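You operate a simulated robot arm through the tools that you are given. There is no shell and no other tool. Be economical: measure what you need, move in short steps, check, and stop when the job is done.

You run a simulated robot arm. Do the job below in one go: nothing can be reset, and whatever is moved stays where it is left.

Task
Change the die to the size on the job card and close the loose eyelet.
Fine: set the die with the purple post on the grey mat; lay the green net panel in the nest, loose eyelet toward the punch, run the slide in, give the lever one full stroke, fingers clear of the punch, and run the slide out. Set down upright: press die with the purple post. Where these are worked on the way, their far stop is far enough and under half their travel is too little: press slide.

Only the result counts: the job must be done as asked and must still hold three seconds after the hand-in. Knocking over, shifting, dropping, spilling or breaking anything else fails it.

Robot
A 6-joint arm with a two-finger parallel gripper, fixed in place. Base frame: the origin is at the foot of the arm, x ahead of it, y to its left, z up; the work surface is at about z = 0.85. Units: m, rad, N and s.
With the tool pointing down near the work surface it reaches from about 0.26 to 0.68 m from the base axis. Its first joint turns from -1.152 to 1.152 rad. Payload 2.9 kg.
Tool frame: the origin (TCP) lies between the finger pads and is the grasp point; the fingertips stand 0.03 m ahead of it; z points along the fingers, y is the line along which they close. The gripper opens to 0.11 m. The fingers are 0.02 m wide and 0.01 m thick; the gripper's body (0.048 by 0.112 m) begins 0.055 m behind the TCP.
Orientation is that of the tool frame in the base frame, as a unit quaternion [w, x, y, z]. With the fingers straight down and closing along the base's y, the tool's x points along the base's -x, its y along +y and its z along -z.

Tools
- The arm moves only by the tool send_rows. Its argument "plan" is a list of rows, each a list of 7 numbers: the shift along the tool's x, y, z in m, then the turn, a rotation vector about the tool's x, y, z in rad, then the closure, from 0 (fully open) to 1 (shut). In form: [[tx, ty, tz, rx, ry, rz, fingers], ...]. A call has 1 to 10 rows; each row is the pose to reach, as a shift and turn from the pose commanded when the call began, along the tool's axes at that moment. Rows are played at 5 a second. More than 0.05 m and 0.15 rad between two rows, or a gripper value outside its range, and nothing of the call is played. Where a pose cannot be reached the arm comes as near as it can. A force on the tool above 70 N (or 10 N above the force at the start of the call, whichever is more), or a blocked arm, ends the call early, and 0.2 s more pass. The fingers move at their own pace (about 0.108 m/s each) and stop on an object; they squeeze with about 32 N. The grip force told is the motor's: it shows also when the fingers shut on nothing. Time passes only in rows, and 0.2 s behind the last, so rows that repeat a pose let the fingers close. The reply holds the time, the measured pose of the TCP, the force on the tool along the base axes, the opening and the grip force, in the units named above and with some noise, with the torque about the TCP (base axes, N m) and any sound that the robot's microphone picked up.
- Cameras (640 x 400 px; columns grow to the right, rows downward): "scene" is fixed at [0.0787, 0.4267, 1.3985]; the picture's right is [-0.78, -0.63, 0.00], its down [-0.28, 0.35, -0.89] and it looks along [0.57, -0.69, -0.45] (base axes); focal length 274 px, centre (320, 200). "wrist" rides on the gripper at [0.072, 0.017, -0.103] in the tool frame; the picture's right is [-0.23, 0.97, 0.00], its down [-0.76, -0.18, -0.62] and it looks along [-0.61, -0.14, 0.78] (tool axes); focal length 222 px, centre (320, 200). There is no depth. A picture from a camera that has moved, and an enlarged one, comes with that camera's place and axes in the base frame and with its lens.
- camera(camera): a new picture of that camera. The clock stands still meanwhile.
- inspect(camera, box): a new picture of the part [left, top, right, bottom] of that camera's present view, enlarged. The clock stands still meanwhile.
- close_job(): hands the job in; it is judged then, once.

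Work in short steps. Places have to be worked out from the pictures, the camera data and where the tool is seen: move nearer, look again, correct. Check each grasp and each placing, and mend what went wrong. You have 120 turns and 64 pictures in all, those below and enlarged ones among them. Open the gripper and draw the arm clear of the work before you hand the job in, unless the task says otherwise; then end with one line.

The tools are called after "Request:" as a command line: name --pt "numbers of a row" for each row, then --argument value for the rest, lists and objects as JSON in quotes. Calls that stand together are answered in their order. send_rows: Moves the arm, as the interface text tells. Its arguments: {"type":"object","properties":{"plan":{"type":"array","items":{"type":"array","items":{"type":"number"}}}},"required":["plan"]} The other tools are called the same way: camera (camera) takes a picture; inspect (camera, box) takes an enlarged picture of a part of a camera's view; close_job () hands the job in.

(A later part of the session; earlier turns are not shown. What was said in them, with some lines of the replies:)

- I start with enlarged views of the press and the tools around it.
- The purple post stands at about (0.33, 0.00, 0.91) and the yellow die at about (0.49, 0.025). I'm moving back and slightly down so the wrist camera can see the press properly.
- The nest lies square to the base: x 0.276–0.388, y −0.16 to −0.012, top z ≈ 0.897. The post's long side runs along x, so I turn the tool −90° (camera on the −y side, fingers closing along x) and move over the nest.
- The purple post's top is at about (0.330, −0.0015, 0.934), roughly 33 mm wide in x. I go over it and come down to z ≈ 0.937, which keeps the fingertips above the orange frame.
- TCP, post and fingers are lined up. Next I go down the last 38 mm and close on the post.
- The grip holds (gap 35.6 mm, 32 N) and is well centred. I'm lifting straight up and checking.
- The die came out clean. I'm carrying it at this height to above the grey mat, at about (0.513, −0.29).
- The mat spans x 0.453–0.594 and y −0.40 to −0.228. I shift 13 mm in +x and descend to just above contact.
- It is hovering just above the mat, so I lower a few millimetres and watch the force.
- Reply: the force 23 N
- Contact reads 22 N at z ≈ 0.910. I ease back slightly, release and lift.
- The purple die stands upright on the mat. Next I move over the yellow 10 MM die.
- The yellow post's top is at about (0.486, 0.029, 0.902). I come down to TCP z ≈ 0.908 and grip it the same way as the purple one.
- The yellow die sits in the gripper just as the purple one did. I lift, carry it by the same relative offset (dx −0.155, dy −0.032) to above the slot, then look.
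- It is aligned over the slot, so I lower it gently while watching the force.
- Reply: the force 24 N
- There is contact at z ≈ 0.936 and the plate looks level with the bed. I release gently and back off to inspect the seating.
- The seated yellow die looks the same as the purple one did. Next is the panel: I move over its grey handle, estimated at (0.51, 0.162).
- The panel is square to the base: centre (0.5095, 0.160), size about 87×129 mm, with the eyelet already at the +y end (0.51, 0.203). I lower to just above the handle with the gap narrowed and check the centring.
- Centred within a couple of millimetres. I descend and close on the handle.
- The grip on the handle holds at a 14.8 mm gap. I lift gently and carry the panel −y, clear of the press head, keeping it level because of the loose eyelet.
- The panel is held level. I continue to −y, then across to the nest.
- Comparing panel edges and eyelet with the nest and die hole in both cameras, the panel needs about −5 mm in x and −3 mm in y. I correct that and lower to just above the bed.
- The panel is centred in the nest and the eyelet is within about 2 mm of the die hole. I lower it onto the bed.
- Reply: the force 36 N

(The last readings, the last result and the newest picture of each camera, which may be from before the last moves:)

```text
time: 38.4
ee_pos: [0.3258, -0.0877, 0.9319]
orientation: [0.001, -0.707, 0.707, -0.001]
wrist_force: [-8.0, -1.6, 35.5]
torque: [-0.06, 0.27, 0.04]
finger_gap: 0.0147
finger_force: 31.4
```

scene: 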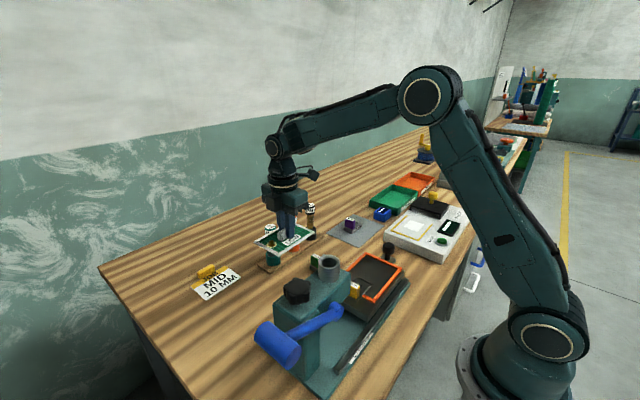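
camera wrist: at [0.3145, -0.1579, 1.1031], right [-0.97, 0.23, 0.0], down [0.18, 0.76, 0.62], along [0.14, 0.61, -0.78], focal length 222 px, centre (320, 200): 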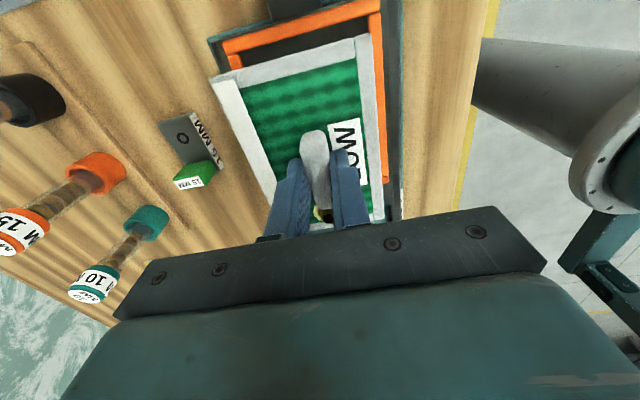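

Request:
send_rows --pt "0 0 -0.002 0 0 0 1" --pt "0 0 -0.002 0 0 0 1"

Request:
inspect --camera "scene" --box '[320, 240, 420, 310]'

Request:
inspect --camera "wrist" --box '[180, 0, 440, 220]'

```text
time: 39.0
ee_pos: [0.324, -0.0858, 0.931]
orientation: [0.001, 0.707, -0.707, -0.001]
wrist_force: [0.2, 0.2, -0.8]
torque: [0.0, 0.01, 0.01]
finger_gap: 0.0148
finger_force: 32.1
```

```text
5.71 times, centred on (370, 275) of scene
camera zoom: at [0.0787, 0.4267, 1.3985], right [-0.78, -0.63, 0.0], down [-0.28, 0.35, -0.89], along [0.57, -0.69, -0.45], focal length 1569 px, centre (34, -229)
```

zoom: 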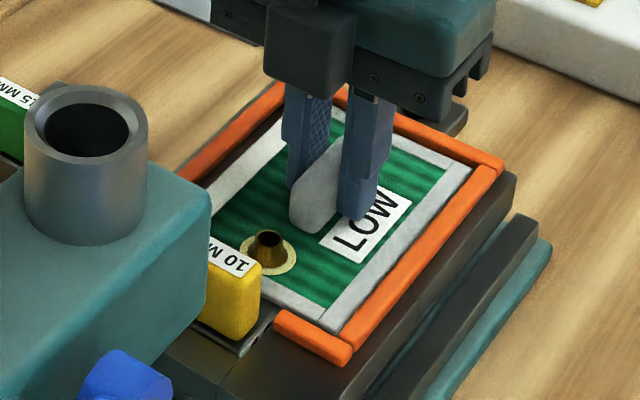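

```text
1.82 times, centred on (310, 110) of wrist
camera zoom: at [0.3078, -0.1598, 1.036], right [-0.97, 0.23, 0.0], down [0.18, 0.76, 0.62], along [0.14, 0.61, -0.78], focal length 404 px, centre (338, 364)
```

zoom: 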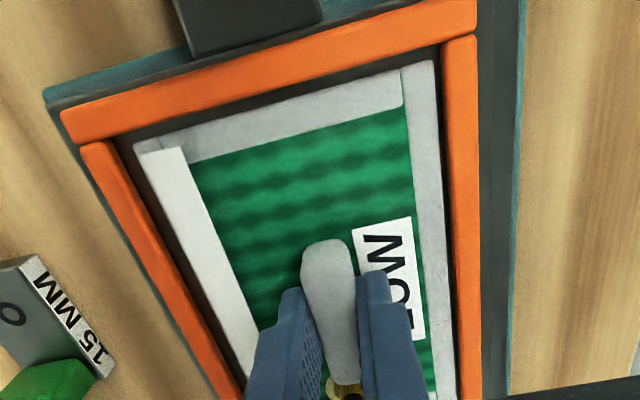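

The panel lies inside the nest bars with the eyelet over the die hole. I set it down, open narrowly and retreat upward.

Request:
send_rows --pt "0 -0.001 0.001 0 0 0 1" --pt "0 -0.001 0.001 0 0 0 0.7" --pt "0 -0.001 0.001 0 0 0 0.7" --pt "0 -0.001 -0.02 0 0 0 0.7" --pt "0 -0.001 -0.06 0 0 0 0.7" --pt "0 -0.001 -0.1 0 0 0 0.7" --pt "0.03 -0.001 -0.14 0 0 0 0.7" --pt "0.06 -0.001 -0.18 0 0 0 0.7" --pt "0.08 -0.001 -0.2 0 0 0 0.7" --pt "0.08 -0.001 -0.2 0 0 0 0.7"

Request:
camera --camera "wrist"

Request:
inspect --camera "scene" --box '[240, 220, 440, 390]'

```text
time: 41.2
ee_pos: [0.3232, -0.1676, 1.1336]
orientation: [0.0, 0.707, -0.707, 0.001]
wrist_force: [0.6, 0.7, -0.1]
torque: [-0.03, -0.03, 0.01]
finger_gap: 0.0332
finger_force: 0.1
```

```text
21 pictures are left
camera wrist: at [0.3075, -0.2404, 1.2379], right [-0.97, 0.23, 0.0], down [0.18, 0.76, 0.62], along [0.14, 0.61, -0.78], focal length 222 px, centre (320, 200)
```

wrist: 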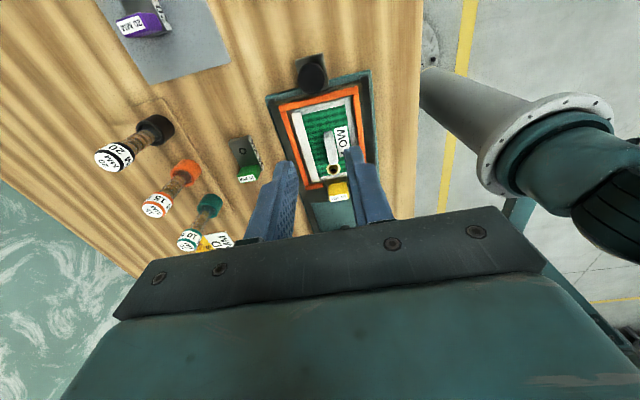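

```text
2.35 times, centred on (340, 305) of scene
camera zoom: at [0.0787, 0.4267, 1.3985], right [-0.78, -0.63, 0.0], down [-0.28, 0.35, -0.89], along [0.57, -0.69, -0.45], focal length 646 px, centre (273, -47)
```

zoom: 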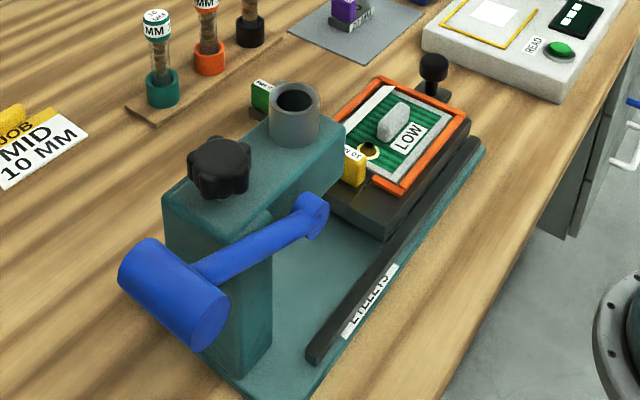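

The panel is in place. The slide knob is at about (0.332, −0.195, top ≈ 0.925). I move above it and check from closer.

Request:
send_rows --pt "0.01 -0.003 0.03 0 0 0 0.4" --pt "0.02 -0.007 0.07 0 0 0 0.4" --pt "0.028 -0.007 0.11 0 0 0 0.4" --pt "0.028 -0.007 0.14 0 0 0 0.4" --pt "0.028 -0.007 0.14 0 0 0 0.4"

Request:
camera --camera "wrist"

Request:
inspect --camera "scene" --box '[330, 210, 430, 280]'

```text
time: 42.4
ee_pos: [0.3334, -0.1942, 0.9936]
orientation: [0.0, -0.707, 0.707, 0.0]
wrist_force: [0.5, 0.7, -0.5]
torque: [0.0, -0.01, 0.01]
finger_gap: 0.0658
finger_force: 0.0
```

```text
19 pictures are left
camera wrist: at [0.3159, -0.2674, 1.0986], right [-0.97, 0.23, 0.0], down [0.18, 0.76, 0.62], along [0.14, 0.61, -0.78], focal length 222 px, centre (320, 200)
```

wrist: 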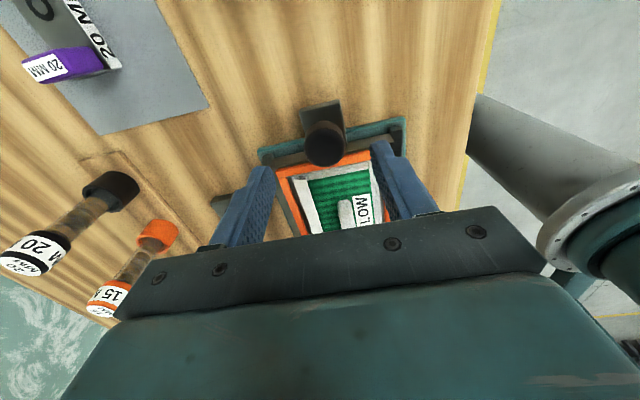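

```text
5.71 times, centred on (380, 245) of scene
camera zoom: at [0.0787, 0.4267, 1.3985], right [-0.78, -0.63, 0.0], down [-0.28, 0.35, -0.89], along [0.57, -0.69, -0.45], focal length 1569 px, centre (-23, -57)
```

zoom: 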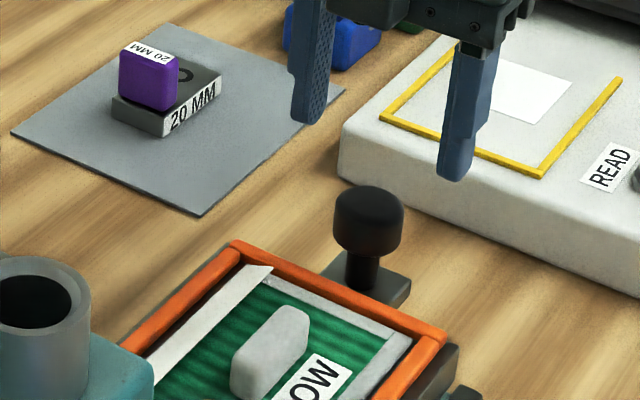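

The knob cap is at (0.331, −0.188, z ≈ 0.924), about 35 mm across. I lower to z ≈ 0.932 and grip it.

Request:
send_rows --pt "-0.006 0.002 0.025 0 0 0 0.4" --pt "-0.006 0.002 0.05 0 0 0 0.4" --pt "-0.006 0.002 0.061 0 0 0 0.4" --pt "-0.006 0.002 0.061 0 0 0 0.8" --pt "-0.006 0.002 0.061 0 0 0 0.8" --pt "-0.006 0.002 0.061 0 0 0 0.8"

Request:
inspect --camera "scene" --box '[330, 210, 430, 280]'

```text
time: 43.8
ee_pos: [0.3309, -0.1899, 0.931]
orientation: [-0.001, -0.706, 0.708, 0.002]
wrist_force: [-20.2, 0.2, 4.2]
torque: [-0.56, -0.24, -0.07]
finger_gap: 0.0337
finger_force: 45.0
```

```text
5.71 times, centred on (380, 245) of scene
camera zoom: at [0.0782, 0.4268, 1.3985], right [-0.78, -0.63, 0.0], down [-0.28, 0.35, -0.9], along [0.57, -0.69, -0.45], focal length 1569 px, centre (-23, -57)
```

zoom: 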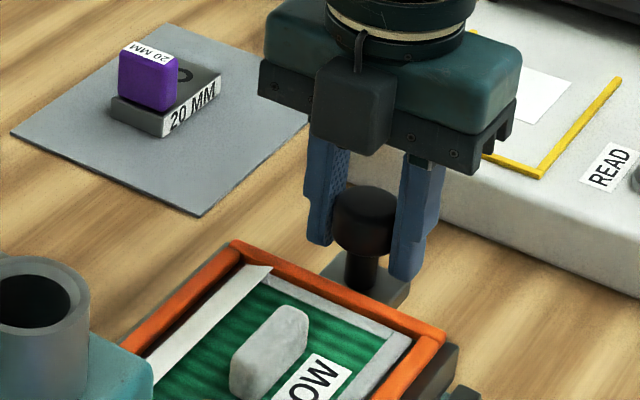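

Gripped with a 20 N side load, so I re-centre by 2 mm toward −x and start sliding +y.

Request:
send_rows --pt "0 0.0015 0 0 0 0 0.8" --pt "0 0.0015 0 0 0 0 0.8" --pt "-0.01 0.0015 0 0 0 0 0.8" --pt "-0.02 0.0015 0 0 0 0 0.8" --pt "-0.03 0.0015 0 0 0 0 0.8" --pt "-0.03 0.0015 0 0 0 0 0.8"

Request:
inspect --camera "scene" --box '[280, 210, 440, 320]'

```text
time: 45.2
ee_pos: [0.3303, -0.1585, 0.9312]
orientation: [-0.001, 0.708, -0.706, 0.0]
wrist_force: [-5.7, 0.3, 3.2]
torque: [0.99, 0.69, -0.07]
finger_gap: 0.0336
finger_force: 44.5
```

```text
3.64 times, centred on (360, 265) of scene
camera zoom: at [0.0786, 0.4267, 1.3985], right [-0.78, -0.63, 0.0], down [-0.28, 0.35, -0.89], along [0.57, -0.69, -0.45], focal length 998 px, centre (174, -36)
```

zoom: 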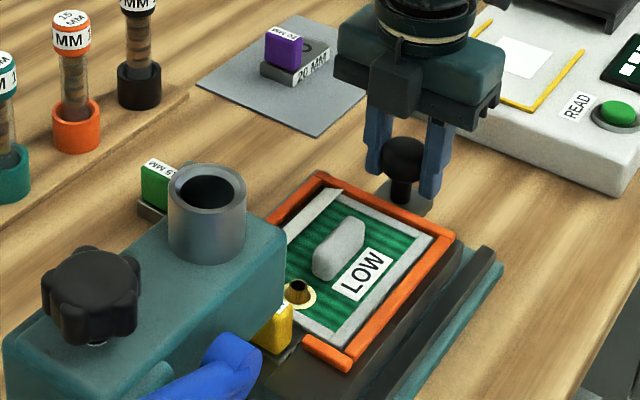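

The slide follows freely, so I continue in.

Request:
send_rows --pt "-0.012 0 0 0 0 0 0.8" --pt "-0.024 0 0 0 0 0 0.8" --pt "-0.036 0 0 0 0 0 0.8" --pt "-0.048 0 0 0 0 0 0.8" --pt "-0.06 0 0 0 0 0 0.8" --pt "-0.072 0 0 0 0 0 0.8" --pt "-0.084 0 0 0 0 0 0.8" --pt "-0.09 0 0 0 0 0 0.8" --pt "-0.09 0 0 0 0 0 0.8"

```text
time: 47.2
ee_pos: [0.3294, -0.0699, 0.9309]
orientation: [-0.001, -0.706, 0.708, -0.001]
wrist_force: [1.5, -19.2, 5.7]
torque: [0.74, 0.42, -0.11]
finger_gap: 0.0338
finger_force: 44.9
```

A 19 N resistance shows at y ≈ −0.07. I push a little further to see whether this is the stop.

Request:
send_rows --pt "-0.004 0 0 0 0 0 0.8" --pt "-0.008 0 0 0 0 0 0.8" --pt "-0.008 0 0 0 0 0 0.8"

Request:
inspect --camera "scene" --box '[240, 210, 440, 380]'

```text
time: 48.0
ee_pos: [0.33, -0.0634, 0.9306]
orientation: [-0.004, -0.705, 0.709, -0.003]
wrist_force: [2.5, -33.1, -2.9]
torque: [-0.19, -0.35, -0.04]
finger_gap: 0.0339
finger_force: 44.8
```

```text
2.35 times, centred on (340, 295) of scene
camera zoom: at [0.0788, 0.4259, 1.3988], right [-0.78, -0.63, 0.0], down [-0.28, 0.35, -0.89], along [0.57, -0.69, -0.45], focal length 646 px, centre (273, -24)
```

zoom: 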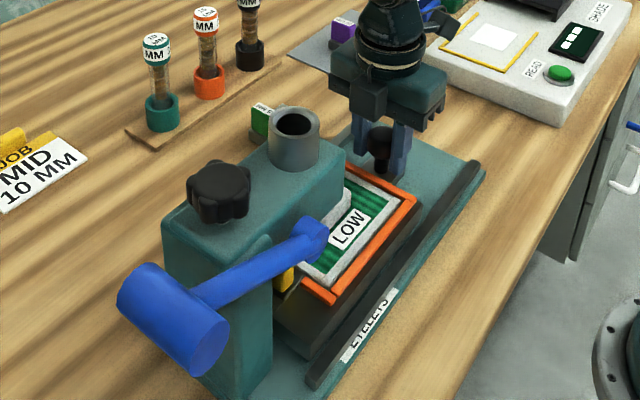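

Request:
inspect --camera "scene" --box '[300, 250, 390, 320]'

Request:
camera --camera "wrist"

```text
5.71 times, centred on (345, 285) of scene
camera zoom: at [0.0788, 0.4259, 1.3988], right [-0.78, -0.63, 0.0], down [-0.28, 0.35, -0.89], along [0.57, -0.69, -0.45], focal length 1569 px, centre (177, -286)
```

zoom: 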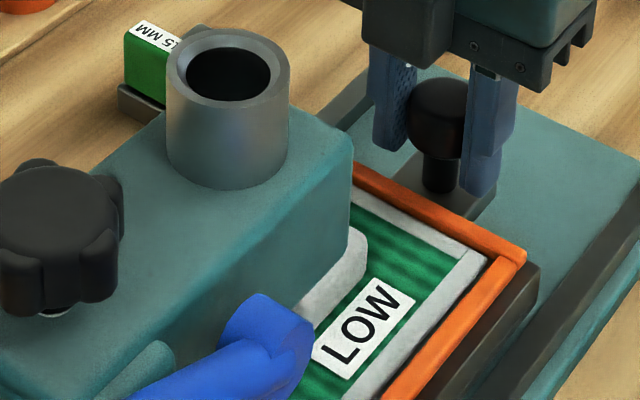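

```text
13 pictures are left
camera wrist: at [0.313, -0.1356, 1.0361], right [-0.97, 0.23, 0.0], down [0.18, 0.77, 0.62], along [0.15, 0.6, -0.79], focal length 222 px, centre (320, 200)
```

wrist: 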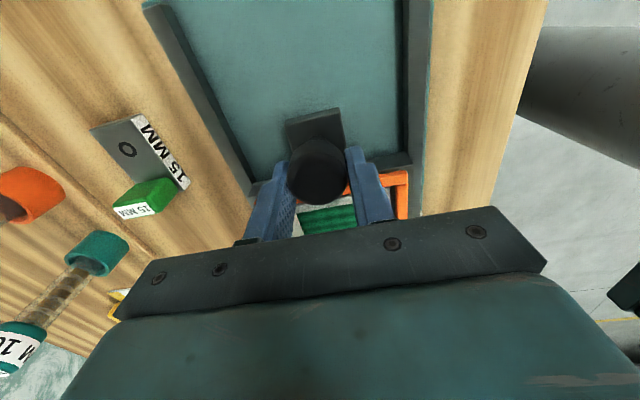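

The slide moved about 6 of the 8 mm commanded, so it is not hard against a stop yet. I push further in small steps.

Request:
send_rows --pt "-0.003 0 0 0 0 0 0.8" --pt "-0.006 0 0 0 0 0 0.8" --pt "-0.006 0 0 0 0 0 0.8"

```text
time: 48.8
ee_pos: [0.3302, -0.0529, 0.9304]
orientation: [0.0, 0.708, -0.706, -0.002]
wrist_force: [-3.2, -1.3, 3.0]
torque: [-0.05, 0.19, 0.11]
finger_gap: 0.0301
finger_force: 44.8
```

The gap fell to 30 mm, so the fingers slipped past the knob's middle and the slide itself seems blocked. I'm looking at the slide's position.

Request:
inspect --camera "scene" --box '[300, 250, 390, 320]'

```text
5.71 times, centred on (345, 285) of scene
camera zoom: at [0.0786, 0.4267, 1.3985], right [-0.78, -0.63, 0.0], down [-0.28, 0.35, -0.89], along [0.57, -0.69, -0.45], focal length 1569 px, centre (177, -286)
```

zoom: 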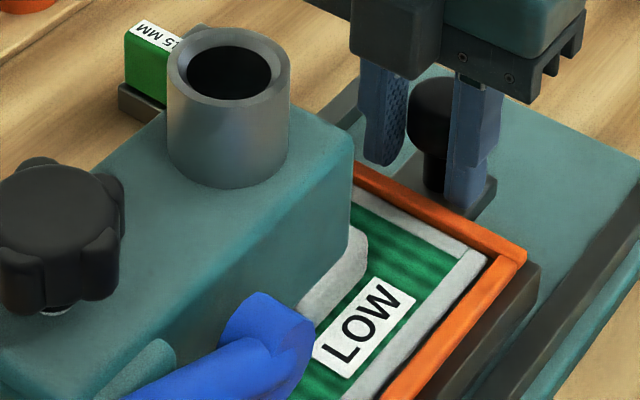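

The slide did not move between the two pictures, so it is at its stop. The head's underside (z ≈ 0.97) clears the panel handle. To be sure, I release, go behind the knob with closed fingers and push.

Request:
send_rows --pt "0 0 0 0 0 0 0.4" --pt "0 0 0 0 0 0 0.4" --pt "0 0 -0.03 0 0 0 0.4" --pt "0.02 0 -0.06 0 0 0 0.6" --pt "0.056 0 -0.06 0 0 0 0.9" --pt "0.056 0 -0.03 0 0 0 1" --pt "0.056 0 0 0 0 0 1" --pt "0.056 0 0 0 0 0 1"

Request:
send_rows --pt "-0.01 0 0 0 0 0 1" --pt "-0.015 0 0 0 0 0 1" --pt "-0.018 0 0 0 0 0 1" --pt "-0.018 0 0 0 0 0 1"

```text
time: 50.6
ee_pos: [0.3293, -0.1101, 0.9317]
orientation: [0.0, 0.707, -0.707, -0.001]
wrist_force: [0.9, 0.6, 1.0]
torque: [0.0, 0.04, 0.05]
finger_gap: 0.0
finger_force: 32.1
```

```text
time: 51.6
ee_pos: [0.3297, -0.0963, 0.9314]
orientation: [-0.004, -0.702, 0.712, -0.003]
wrist_force: [2.0, -42.1, -17.5]
torque: [-0.03, 0.0, -0.02]
finger_gap: 0.0002
finger_force: 31.8
```

Blocked at 42 N with no movement, so the slide is fully in (about 120 mm of travel). Before the stroke I tilt the wrist camera to look under the head and check the eyelet against the punch.

Request:
send_rows --pt "0.015 0 -0.01 0 0 0 1" --pt "0.03 0 -0.03 0 -0.15 0 1" --pt "0.045 0 -0.045 0 -0.3 0 1" --pt "0.057 0 -0.045 0 -0.45 0 1" --pt "0.057 0 -0.045 0 -0.6 0 1" --pt "0.057 0 -0.045 0 -0.6 0 1"

Request:
inspect --camera "wrist" --box '[220, 60, 420, 220]'

```text
time: 53.0
ee_pos: [0.3299, -0.1494, 0.978]
orientation: [0.21, -0.675, 0.675, 0.21]
wrist_force: [-0.5, 0.1, 1.0]
torque: [0.01, 0.01, 0.0]
finger_gap: 0.0
finger_force: 31.7
```

```text
2.50 times, centred on (320, 140) of wrist
camera zoom: at [0.3128, -0.2692, 1.0228], right [-0.97, 0.19, 0.13], down [0.18, 0.27, 0.94], along [0.14, 0.94, -0.3], focal length 555 px, centre (320, 350)
```

zoom: 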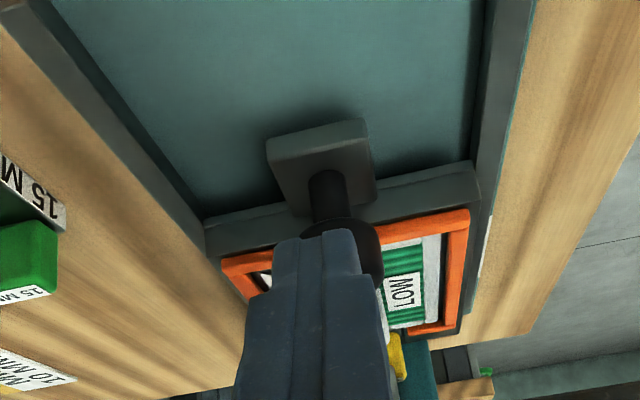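

The fingers block the view, so I shift the camera 0.1 m in +x and look again.

Request:
send_rows --pt "0 -0.035 0 0 0 0 1" --pt "0 -0.07 0 0 0 0 1" --pt "0 -0.105 0 0 0 0 1" --pt "0 -0.105 0 0 0 0 1"

Request:
inspect --camera "wrist" --box '[300, 120, 460, 220]'

```text
time: 54.0
ee_pos: [0.4363, -0.148, 0.9789]
orientation: [-0.208, 0.676, -0.675, -0.209]
wrist_force: [-0.4, 0.1, 0.1]
torque: [0.01, 0.04, 0.02]
finger_gap: 0.0001
finger_force: 31.7
```

```text
4.00 times, centred on (380, 170) of wrist
camera zoom: at [0.4198, -0.2673, 1.0238], right [-0.97, 0.19, 0.13], down [0.18, 0.28, 0.94], along [0.14, 0.94, -0.3], focal length 888 px, centre (80, 320)
```

zoom: 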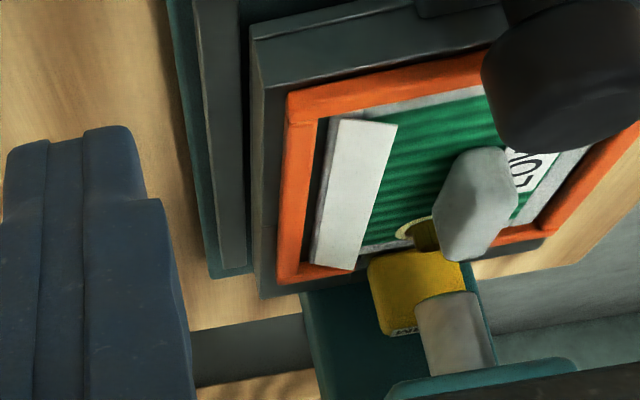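

From below, the punch tip (y ≈ 0.075, z ≈ 0.93) sits right over the eyelet. I rise and straighten the tool so I can go to the lever.

Request:
send_rows --pt "-0.0248 0 -0.0363 0 0 0 1" --pt "-0.0496 0 -0.0726 0 0.12 0 1" --pt "-0.0744 0 -0.1089 0 0.24 0 1" --pt "-0.0992 0 -0.1452 0 0.36 0 1" --pt "-0.124 0 -0.1815 0 0.48 0 1" --pt "-0.1488 0 -0.2178 0 0.6 0 1" --pt "-0.1488 0 -0.2178 0 0.6 0 1"

```text
time: 55.6
ee_pos: [0.4361, -0.1379, 1.2401]
orientation: [0.006, 0.788, -0.615, 0.002]
wrist_force: [0.0, -3.6, -0.3]
torque: [0.27, 0.0, -0.08]
finger_gap: 0.0
finger_force: 31.8
out of reach, approached as far as the arm can: row 5, 6
```

The last rows were out of reach and the yaw drifted. I drop a few centimetres to see what pose I get.

Request:
send_rows --pt "0 0 0.03 0 0 0 1" --pt "0 0 0.06 0 0 0 1" --pt "0 0 0.06 0 0 0 1"

```text
time: 56.4
ee_pos: [0.4329, -0.1503, 1.1814]
orientation: [-0.001, -0.707, 0.707, 0.001]
wrist_force: [0.2, 0.2, 0.2]
torque: [0.01, -0.02, -0.02]
finger_gap: 0.0004
finger_force: 32.1
```

The pose is regular again. I move above the press head for a view of the lever.

Request:
send_rows --pt "-0.034 0.015 0 0 0 0 1" --pt "-0.068 0.03 0 0 0 0 1" --pt "-0.102 0.046 0 0 0 0 1" --pt "-0.136 0.062 0 0 0 0 1" --pt "-0.17 0.078 0 0 0 0 1" --pt "-0.204 0.094 0 0 0 0 1" --pt "-0.238 0.11 0 0 0 0 1" --pt "-0.27 0.123 0 0 0 0 1" --pt "-0.27 0.123 0 0 0 0 1"

Request:
camera --camera "wrist"

Request:
inspect --camera "scene" --box '[230, 240, 390, 400]'

```text
time: 58.4
ee_pos: [0.3144, 0.1206, 1.1789]
orientation: [0.0, 0.707, -0.707, 0.0]
wrist_force: [-0.2, 0.4, -0.4]
torque: [-0.05, -0.02, 0.0]
finger_gap: 0.0002
finger_force: 31.4
```

```text
9 pictures are left
camera wrist: at [0.2971, 0.0461, 1.2842], right [-0.97, 0.23, 0.0], down [0.18, 0.76, 0.62], along [0.14, 0.61, -0.78], focal length 222 px, centre (320, 200)
```

wrist: 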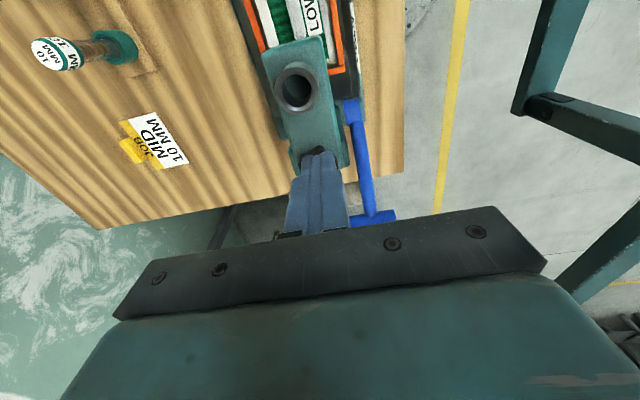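

```text
2.50 times, centred on (310, 320) of scene
camera zoom: at [0.0787, 0.4267, 1.3985], right [-0.78, -0.63, 0.0], down [-0.28, 0.35, -0.89], along [0.57, -0.69, -0.45], focal length 686 px, centre (345, -100)
```

zoom: 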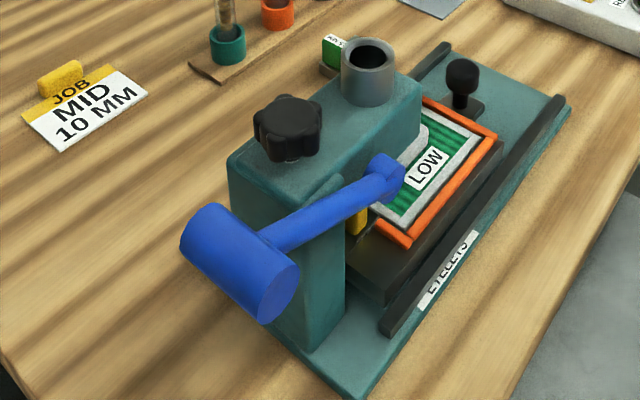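

The boss is at (0.281, 0.137, 1.003). The handle is a cylinder along x, x 0.253–0.311, centred at y 0.273, z 1.05 with radius about 0.02, so the lever points up about 19°. I move closed fingers above it.

Request:
send_rows --pt "-0.04 0.01 0 0 0 0 1" --pt "-0.08 0.02 0 0 0 0 1" --pt "-0.12 0.035 0 0 0 0 1" --pt "-0.155 0.042 0 0 0 0 1" --pt "-0.155 0.042 0.03 0 0 0 1" --pt "-0.155 0.042 0.059 0 0 0 1" --pt "-0.155 0.042 0.059 0 0 0 1"

Request:
inspect --camera "scene" --box '[200, 200, 400, 400]'

```text
time: 60.0
ee_pos: [0.2692, 0.2787, 1.1191]
orientation: [0.001, -0.706, 0.708, 0.001]
wrist_force: [-0.5, 0.0, 0.2]
torque: [0.0, -0.02, 0.0]
finger_gap: 0.0
finger_force: 31.4
```

```text
2.00 times, centred on (300, 300) of scene
camera zoom: at [0.0787, 0.4267, 1.3985], right [-0.78, -0.63, 0.0], down [-0.28, 0.35, -0.89], along [0.57, -0.69, -0.45], focal length 549 px, centre (360, 0)
```

zoom: 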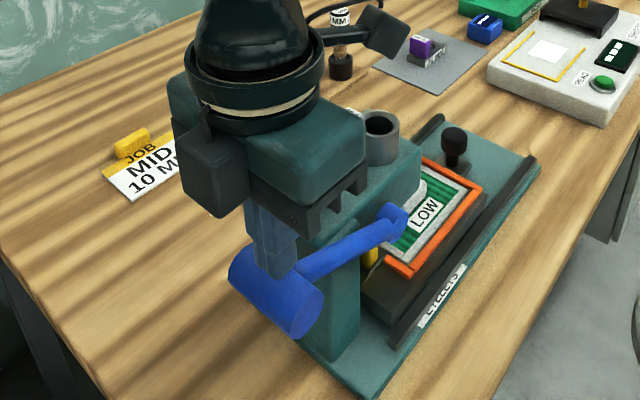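

The fingertips are right over the handle. I push down gradually and read the force.

Request:
send_rows --pt "0 0 0.015 0 0 0 1" --pt "0 0 0.03 0 0 0 1" --pt "0 0 0.04 0 0 0 1" --pt "0 0 0.05 0 0 0 1" --pt "0 0 0.05 0 0 0 1"

```text
time: 61.2
ee_pos: [0.2691, 0.2758, 1.0696]
orientation: [0.0, 0.707, -0.707, 0.0]
wrist_force: [-1.2, -0.5, 1.9]
torque: [-0.01, 0.04, -0.02]
finger_gap: 0.0001
finger_force: 31.8
```

Request:
send_rows --pt "0 0 0.012 0 0 0 1" --pt "0 0 0.024 0 0 0 1" --pt "0.003 0 0.036 0 0 0 1" --pt "0.006 0 0.046 0 0 0 1" --pt "0.006 0 0.046 0 0 0 1"

Request:
inspect --camera "scene" --box '[200, 200, 400, 400]'

```text
time: 62.4
ee_pos: [0.2698, 0.2693, 1.0232]
orientation: [0.0, -0.707, 0.707, 0.001]
wrist_force: [-0.9, 0.6, 6.1]
torque: [-0.03, 0.03, -0.01]
finger_gap: 0.0003
finger_force: 32.0
```

```text
2.00 times, centred on (300, 300) of scene
camera zoom: at [0.0786, 0.4267, 1.3985], right [-0.78, -0.63, 0.0], down [-0.28, 0.35, -0.89], along [0.57, -0.69, -0.45], focal length 549 px, centre (360, 0)
```

zoom: 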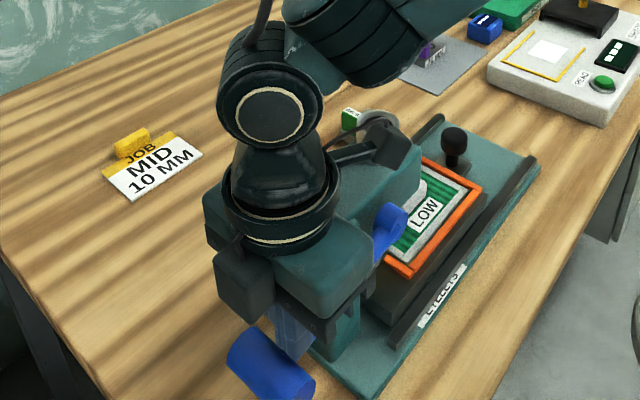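

The lever is going down, with the fingers on the arm just inside the handle. I shift 8 mm in +x to sit squarely on the arm and keep pushing.

Request:
send_rows --pt "0 -0.004 0.008 0 0 0 1" --pt "0 -0.008 0.016 0 0 0 1" --pt "0.001 -0.008 0.026 0 0 0 1" --pt "0.002 -0.008 0.036 0 0 0 1" --pt "0.002 -0.008 0.036 0 0 0 1"

```text
time: 63.6
ee_pos: [0.2787, 0.268, 0.9914]
orientation: [-0.005, 0.707, -0.707, -0.001]
wrist_force: [-3.0, 4.8, 44.2]
torque: [-0.3, 0.22, -0.03]
finger_gap: 0.0001
finger_force: 31.9
```

The force has risen to 44 N as the punch begins to work. I press on toward the end stop.

Request:
send_rows --pt "0 0 0.006 0 0 0 1" --pt "0.001 0 0.012 0 0 0 1" --pt "0.001 0 0.018 0 0 0 1" --pt "0.001 0 0.018 0 0 0 1"

Request:
inspect --camera "scene" --box '[200, 200, 400, 400]'

```text
time: 64.0
ee_pos: [0.2803, 0.2699, 0.9916]
orientation: [-0.011, 0.708, -0.706, 0.0]
wrist_force: [-3.3, -1.8, 9.0]
torque: [-0.11, 0.15, 0.0]
finger_gap: 0.0002
finger_force: 31.4
stopped in row 2: the force on the tool passed its limit at 77 N (the readings are from after the stop); the commanded pose is now the measured one
```

```text
2.00 times, centred on (300, 300) of scene
camera zoom: at [0.0786, 0.4266, 1.3985], right [-0.78, -0.63, 0.0], down [-0.28, 0.35, -0.89], along [0.57, -0.69, -0.45], focal length 549 px, centre (360, 0)
```

zoom: 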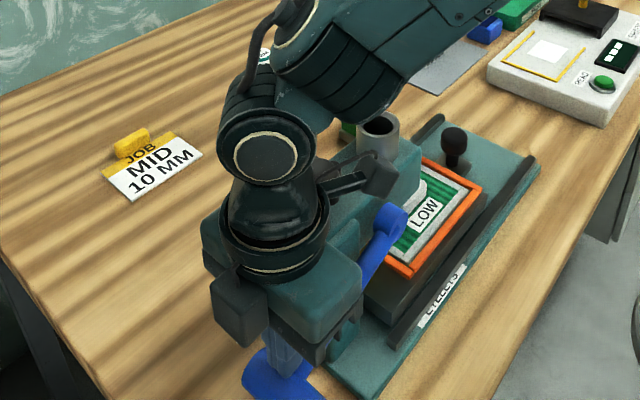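

The push stopped at 77 N. I press again with small increments and hold, to see whether the lever still gives or is at its end stop.

Request:
send_rows --pt "0 0 0.002 0 0 0 1" --pt "0 0 0.004 0 0 0 1" --pt "0 0 0.005 0 0 0 1" --pt "0 0 0.005 0 0 0 1" --pt "0 0 0.005 0 0 0 1"

```text
time: 65.2
ee_pos: [0.2801, 0.2715, 0.9899]
orientation: [-0.015, 0.707, -0.707, -0.001]
wrist_force: [-7.3, -3.0, 60.4]
torque: [-0.54, 0.58, -0.01]
finger_gap: 0.0001
finger_force: 32.1
```

There is no further give at 60 N, so the lever is at its lower stop. I raise the fingers and see whether the lever comes back by itself.

Request:
send_rows --pt "0 0 -0.01 0 0 0 1" --pt "0 0 -0.03 0 0 0 1" --pt "0 0 -0.05 0 0 0 1" --pt "0 0 -0.075 0 0 0 1" --pt "0 0 -0.1 0 0 0 1" --pt "0 0 -0.13 0 0 0 1" --pt "0 0 -0.16 0 0 0 1" --pt "0.04 0 -0.18 0 0 0 1" --pt "0.08 0 -0.18 0 0 0 1" --pt "0.12 0 -0.18 0 0 0 1"

Request:
inspect --camera "scene" --box '[220, 220, 400, 400]'

```text
time: 67.4
ee_pos: [0.2779, 0.1476, 1.1658]
orientation: [-0.009, 0.708, -0.706, -0.001]
wrist_force: [0.3, 0.9, 0.3]
torque: [0.0, -0.03, -0.01]
finger_gap: 0.0
finger_force: 32.2
```

```text
2.22 times, centred on (310, 310) of scene
camera zoom: at [0.0787, 0.4267, 1.3985], right [-0.78, -0.63, 0.0], down [-0.28, 0.35, -0.89], along [0.57, -0.69, -0.45], focal length 610 px, centre (342, -44)
```

zoom: 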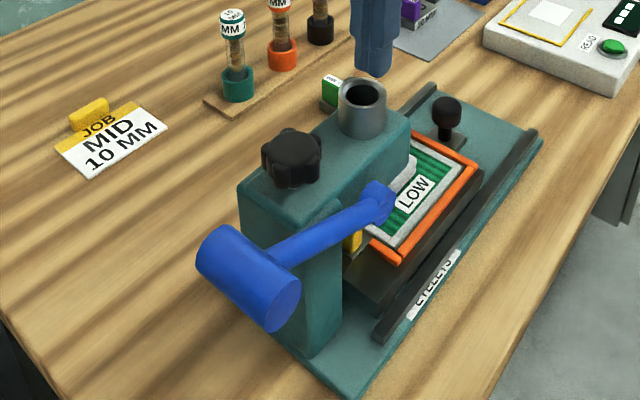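

The lever has sprung back up after its full stroke. Next I go to the slide knob at about (0.330, −0.068) to run the slide out.

Request:
send_rows --pt "0.04 -0.01 0 0 0 0 0.4" --pt "0.08 -0.02 0 0 0 0 0.4" --pt "0.12 -0.03 0 0 0 0 0.4" --pt "0.16 -0.04 0 0 0 0 0.4" --pt "0.2 -0.052 0 0 0 0 0.4" --pt "0.217 -0.052 0.04 0 0 0 0.4" --pt "0.217 -0.052 0.08 0 0 0 0.4" --pt "0.217 -0.052 0.12 0 0 0 0.4" --pt "0.217 -0.052 0.16 0 0 0 0.4" --pt "0.217 -0.052 0.16 0 0 0 0.4"

```text
time: 69.6
ee_pos: [0.3344, -0.0659, 1.0]
orientation: [-0.009, 0.708, -0.706, -0.001]
wrist_force: [-0.5, -0.1, 0.7]
torque: [-0.01, 0.0, 0.02]
finger_gap: 0.0659
finger_force: 0.1
```

Request:
send_rows --pt "0.002 0.004 0.025 -0.011 0.014 0 0.4" --pt "0.002 0.004 0.05 -0.011 0.014 0 0.4" --pt "0.002 0.004 0.069 -0.011 0.014 0 0.4" --pt "0.002 0.004 0.069 -0.011 0.014 0 0.8" --pt "0.002 0.004 0.069 -0.011 0.014 0 0.8" --pt "0.002 0.004 0.069 -0.011 0.014 0 0.8"

```text
time: 71.0
ee_pos: [0.3298, -0.0692, 0.9302]
orientation: [-0.001, 0.708, -0.706, 0.001]
wrist_force: [1.5, 0.6, -4.5]
torque: [-0.28, 0.13, -0.03]
finger_gap: 0.0338
finger_force: 44.6
```

The knob is gripped (gap 33.8 mm, little side load). I pull the slide out toward −y.

Request:
send_rows --pt "0.012 0 0 0 0 0 0.8" --pt "0.025 0 0 0 0 0 0.8" --pt "0.038 0 0 0 0 0 0.8" --pt "0.051 0 0 0 0 0 0.8" --pt "0.064 0 0 0 0 0 0.8" --pt "0.077 0 0 0 0 0 0.8" --pt "0.09 0 0 0 0 0 0.8" --pt "0.102 0 0 0 0 0 0.8" --pt "0.112 0 0 0 0 0 0.8" --pt "0.112 0 0 0 0 0 0.8"

Request:
send_rows --pt "0.004 0 0 0 0 0 0.8" --pt "0.008 0 0 0 0 0 0.8" --pt "0.008 0 0 0 0 0 0.8"

```text
time: 73.2
ee_pos: [0.3297, -0.1814, 0.9303]
orientation: [0.0, -0.707, 0.707, 0.002]
wrist_force: [-0.5, 0.0, -31.2]
torque: [0.14, -0.38, -0.07]
finger_gap: 0.0339
finger_force: 44.7
```

```text
time: 74.0
ee_pos: [0.3301, -0.189, 0.932]
orientation: [-0.001, 0.708, -0.706, 0.0]
wrist_force: [4.2, 0.2, -27.5]
torque: [0.48, 0.45, 0.11]
finger_gap: 0.0337
finger_force: 45.1
```

Request:
send_rows --pt "0.002 0 0.001 0 0 0 0.8" --pt "0.004 0 0.001 0 0 0 0.8" --pt "0.004 0 0.001 0 0 0 0.8"

Request:
inspect --camera "scene" --box '[310, 220, 430, 310]'

```text
time: 74.8
ee_pos: [0.3303, -0.1898, 0.9316]
orientation: [-0.004, 0.709, -0.705, -0.002]
wrist_force: [4.2, 31.7, -4.1]
torque: [0.07, 0.43, 0.04]
finger_gap: 0.0337
finger_force: 45.4
```

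```text
4.44 times, centred on (370, 265) of scene
camera zoom: at [0.0789, 0.4275, 1.3982], right [-0.78, -0.63, 0.0], down [-0.28, 0.35, -0.9], along [0.57, -0.69, -0.45], focal length 1220 px, centre (98, -89)
```

zoom: 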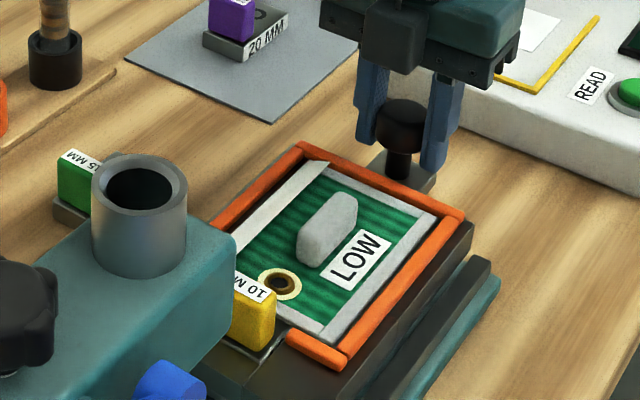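

The slide is at its outer stop and the eyelet is now flat and closed. I ease off, release the knob and lift clear.

Request:
send_rows --pt "-0.003 0 0 0 0 0 0.8" --pt "-0.003 0 0 0 0 0 0.4" --pt "-0.003 0 0 0 0 0 0.35" --pt "-0.003 0 -0.03 0 0 0 0.35" --pt "-0.003 0 -0.07 0 0 0 0.35" --pt "-0.003 0 -0.11 0 0 0 0.2" --pt "-0.003 0 -0.15 0 0 0 0" --pt "-0.003 0 -0.19 0 0 0 0" --pt "-0.003 0 -0.2 0 0 0 0"

Request:
inspect --camera "scene" --box '[200, 200, 460, 380]'

Request:
inspect --camera "wrist" --box '[240, 40, 400, 220]'

```text
time: 76.8
ee_pos: [0.3294, -0.1906, 1.131]
orientation: [0.0, 0.707, -0.707, 0.0]
wrist_force: [-0.1, -0.5, -0.3]
torque: [0.03, -0.01, -0.02]
finger_gap: 0.1102
finger_force: 0.1
```

```text
2.22 times, centred on (330, 290) of scene
camera zoom: at [0.0787, 0.4267, 1.3985], right [-0.78, -0.63, 0.0], down [-0.28, 0.35, -0.89], along [0.57, -0.69, -0.45], focal length 610 px, centre (298, 0)
```

zoom: 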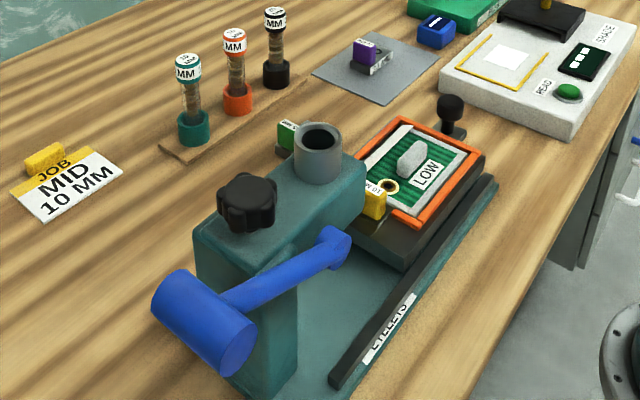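

```text
2.22 times, centred on (320, 130) of wrist
camera zoom: at [0.312, -0.2638, 1.236], right [-0.97, 0.23, 0.0], down [0.18, 0.76, 0.62], along [0.14, 0.61, -0.78], focal length 494 px, centre (320, 356)
```

zoom: 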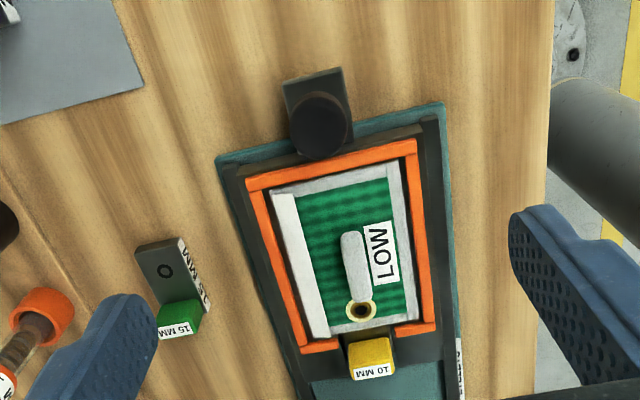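

The last pictures show the eyelet closed, the slide out, the lever up, the yellow 10 MM die in the slot and the purple-post die upright on the grey mat. The gripper is open and clear of the work, so I hand in.

Request:
close_job

```text
The job is handed in.
```

The 10 MM die (yellow post) is fitted in the slide, the purple-post die stands upright on the grey mat, and the loose eyelet is closed after one full lever stroke, with the slide run back out; I have handed the job in.
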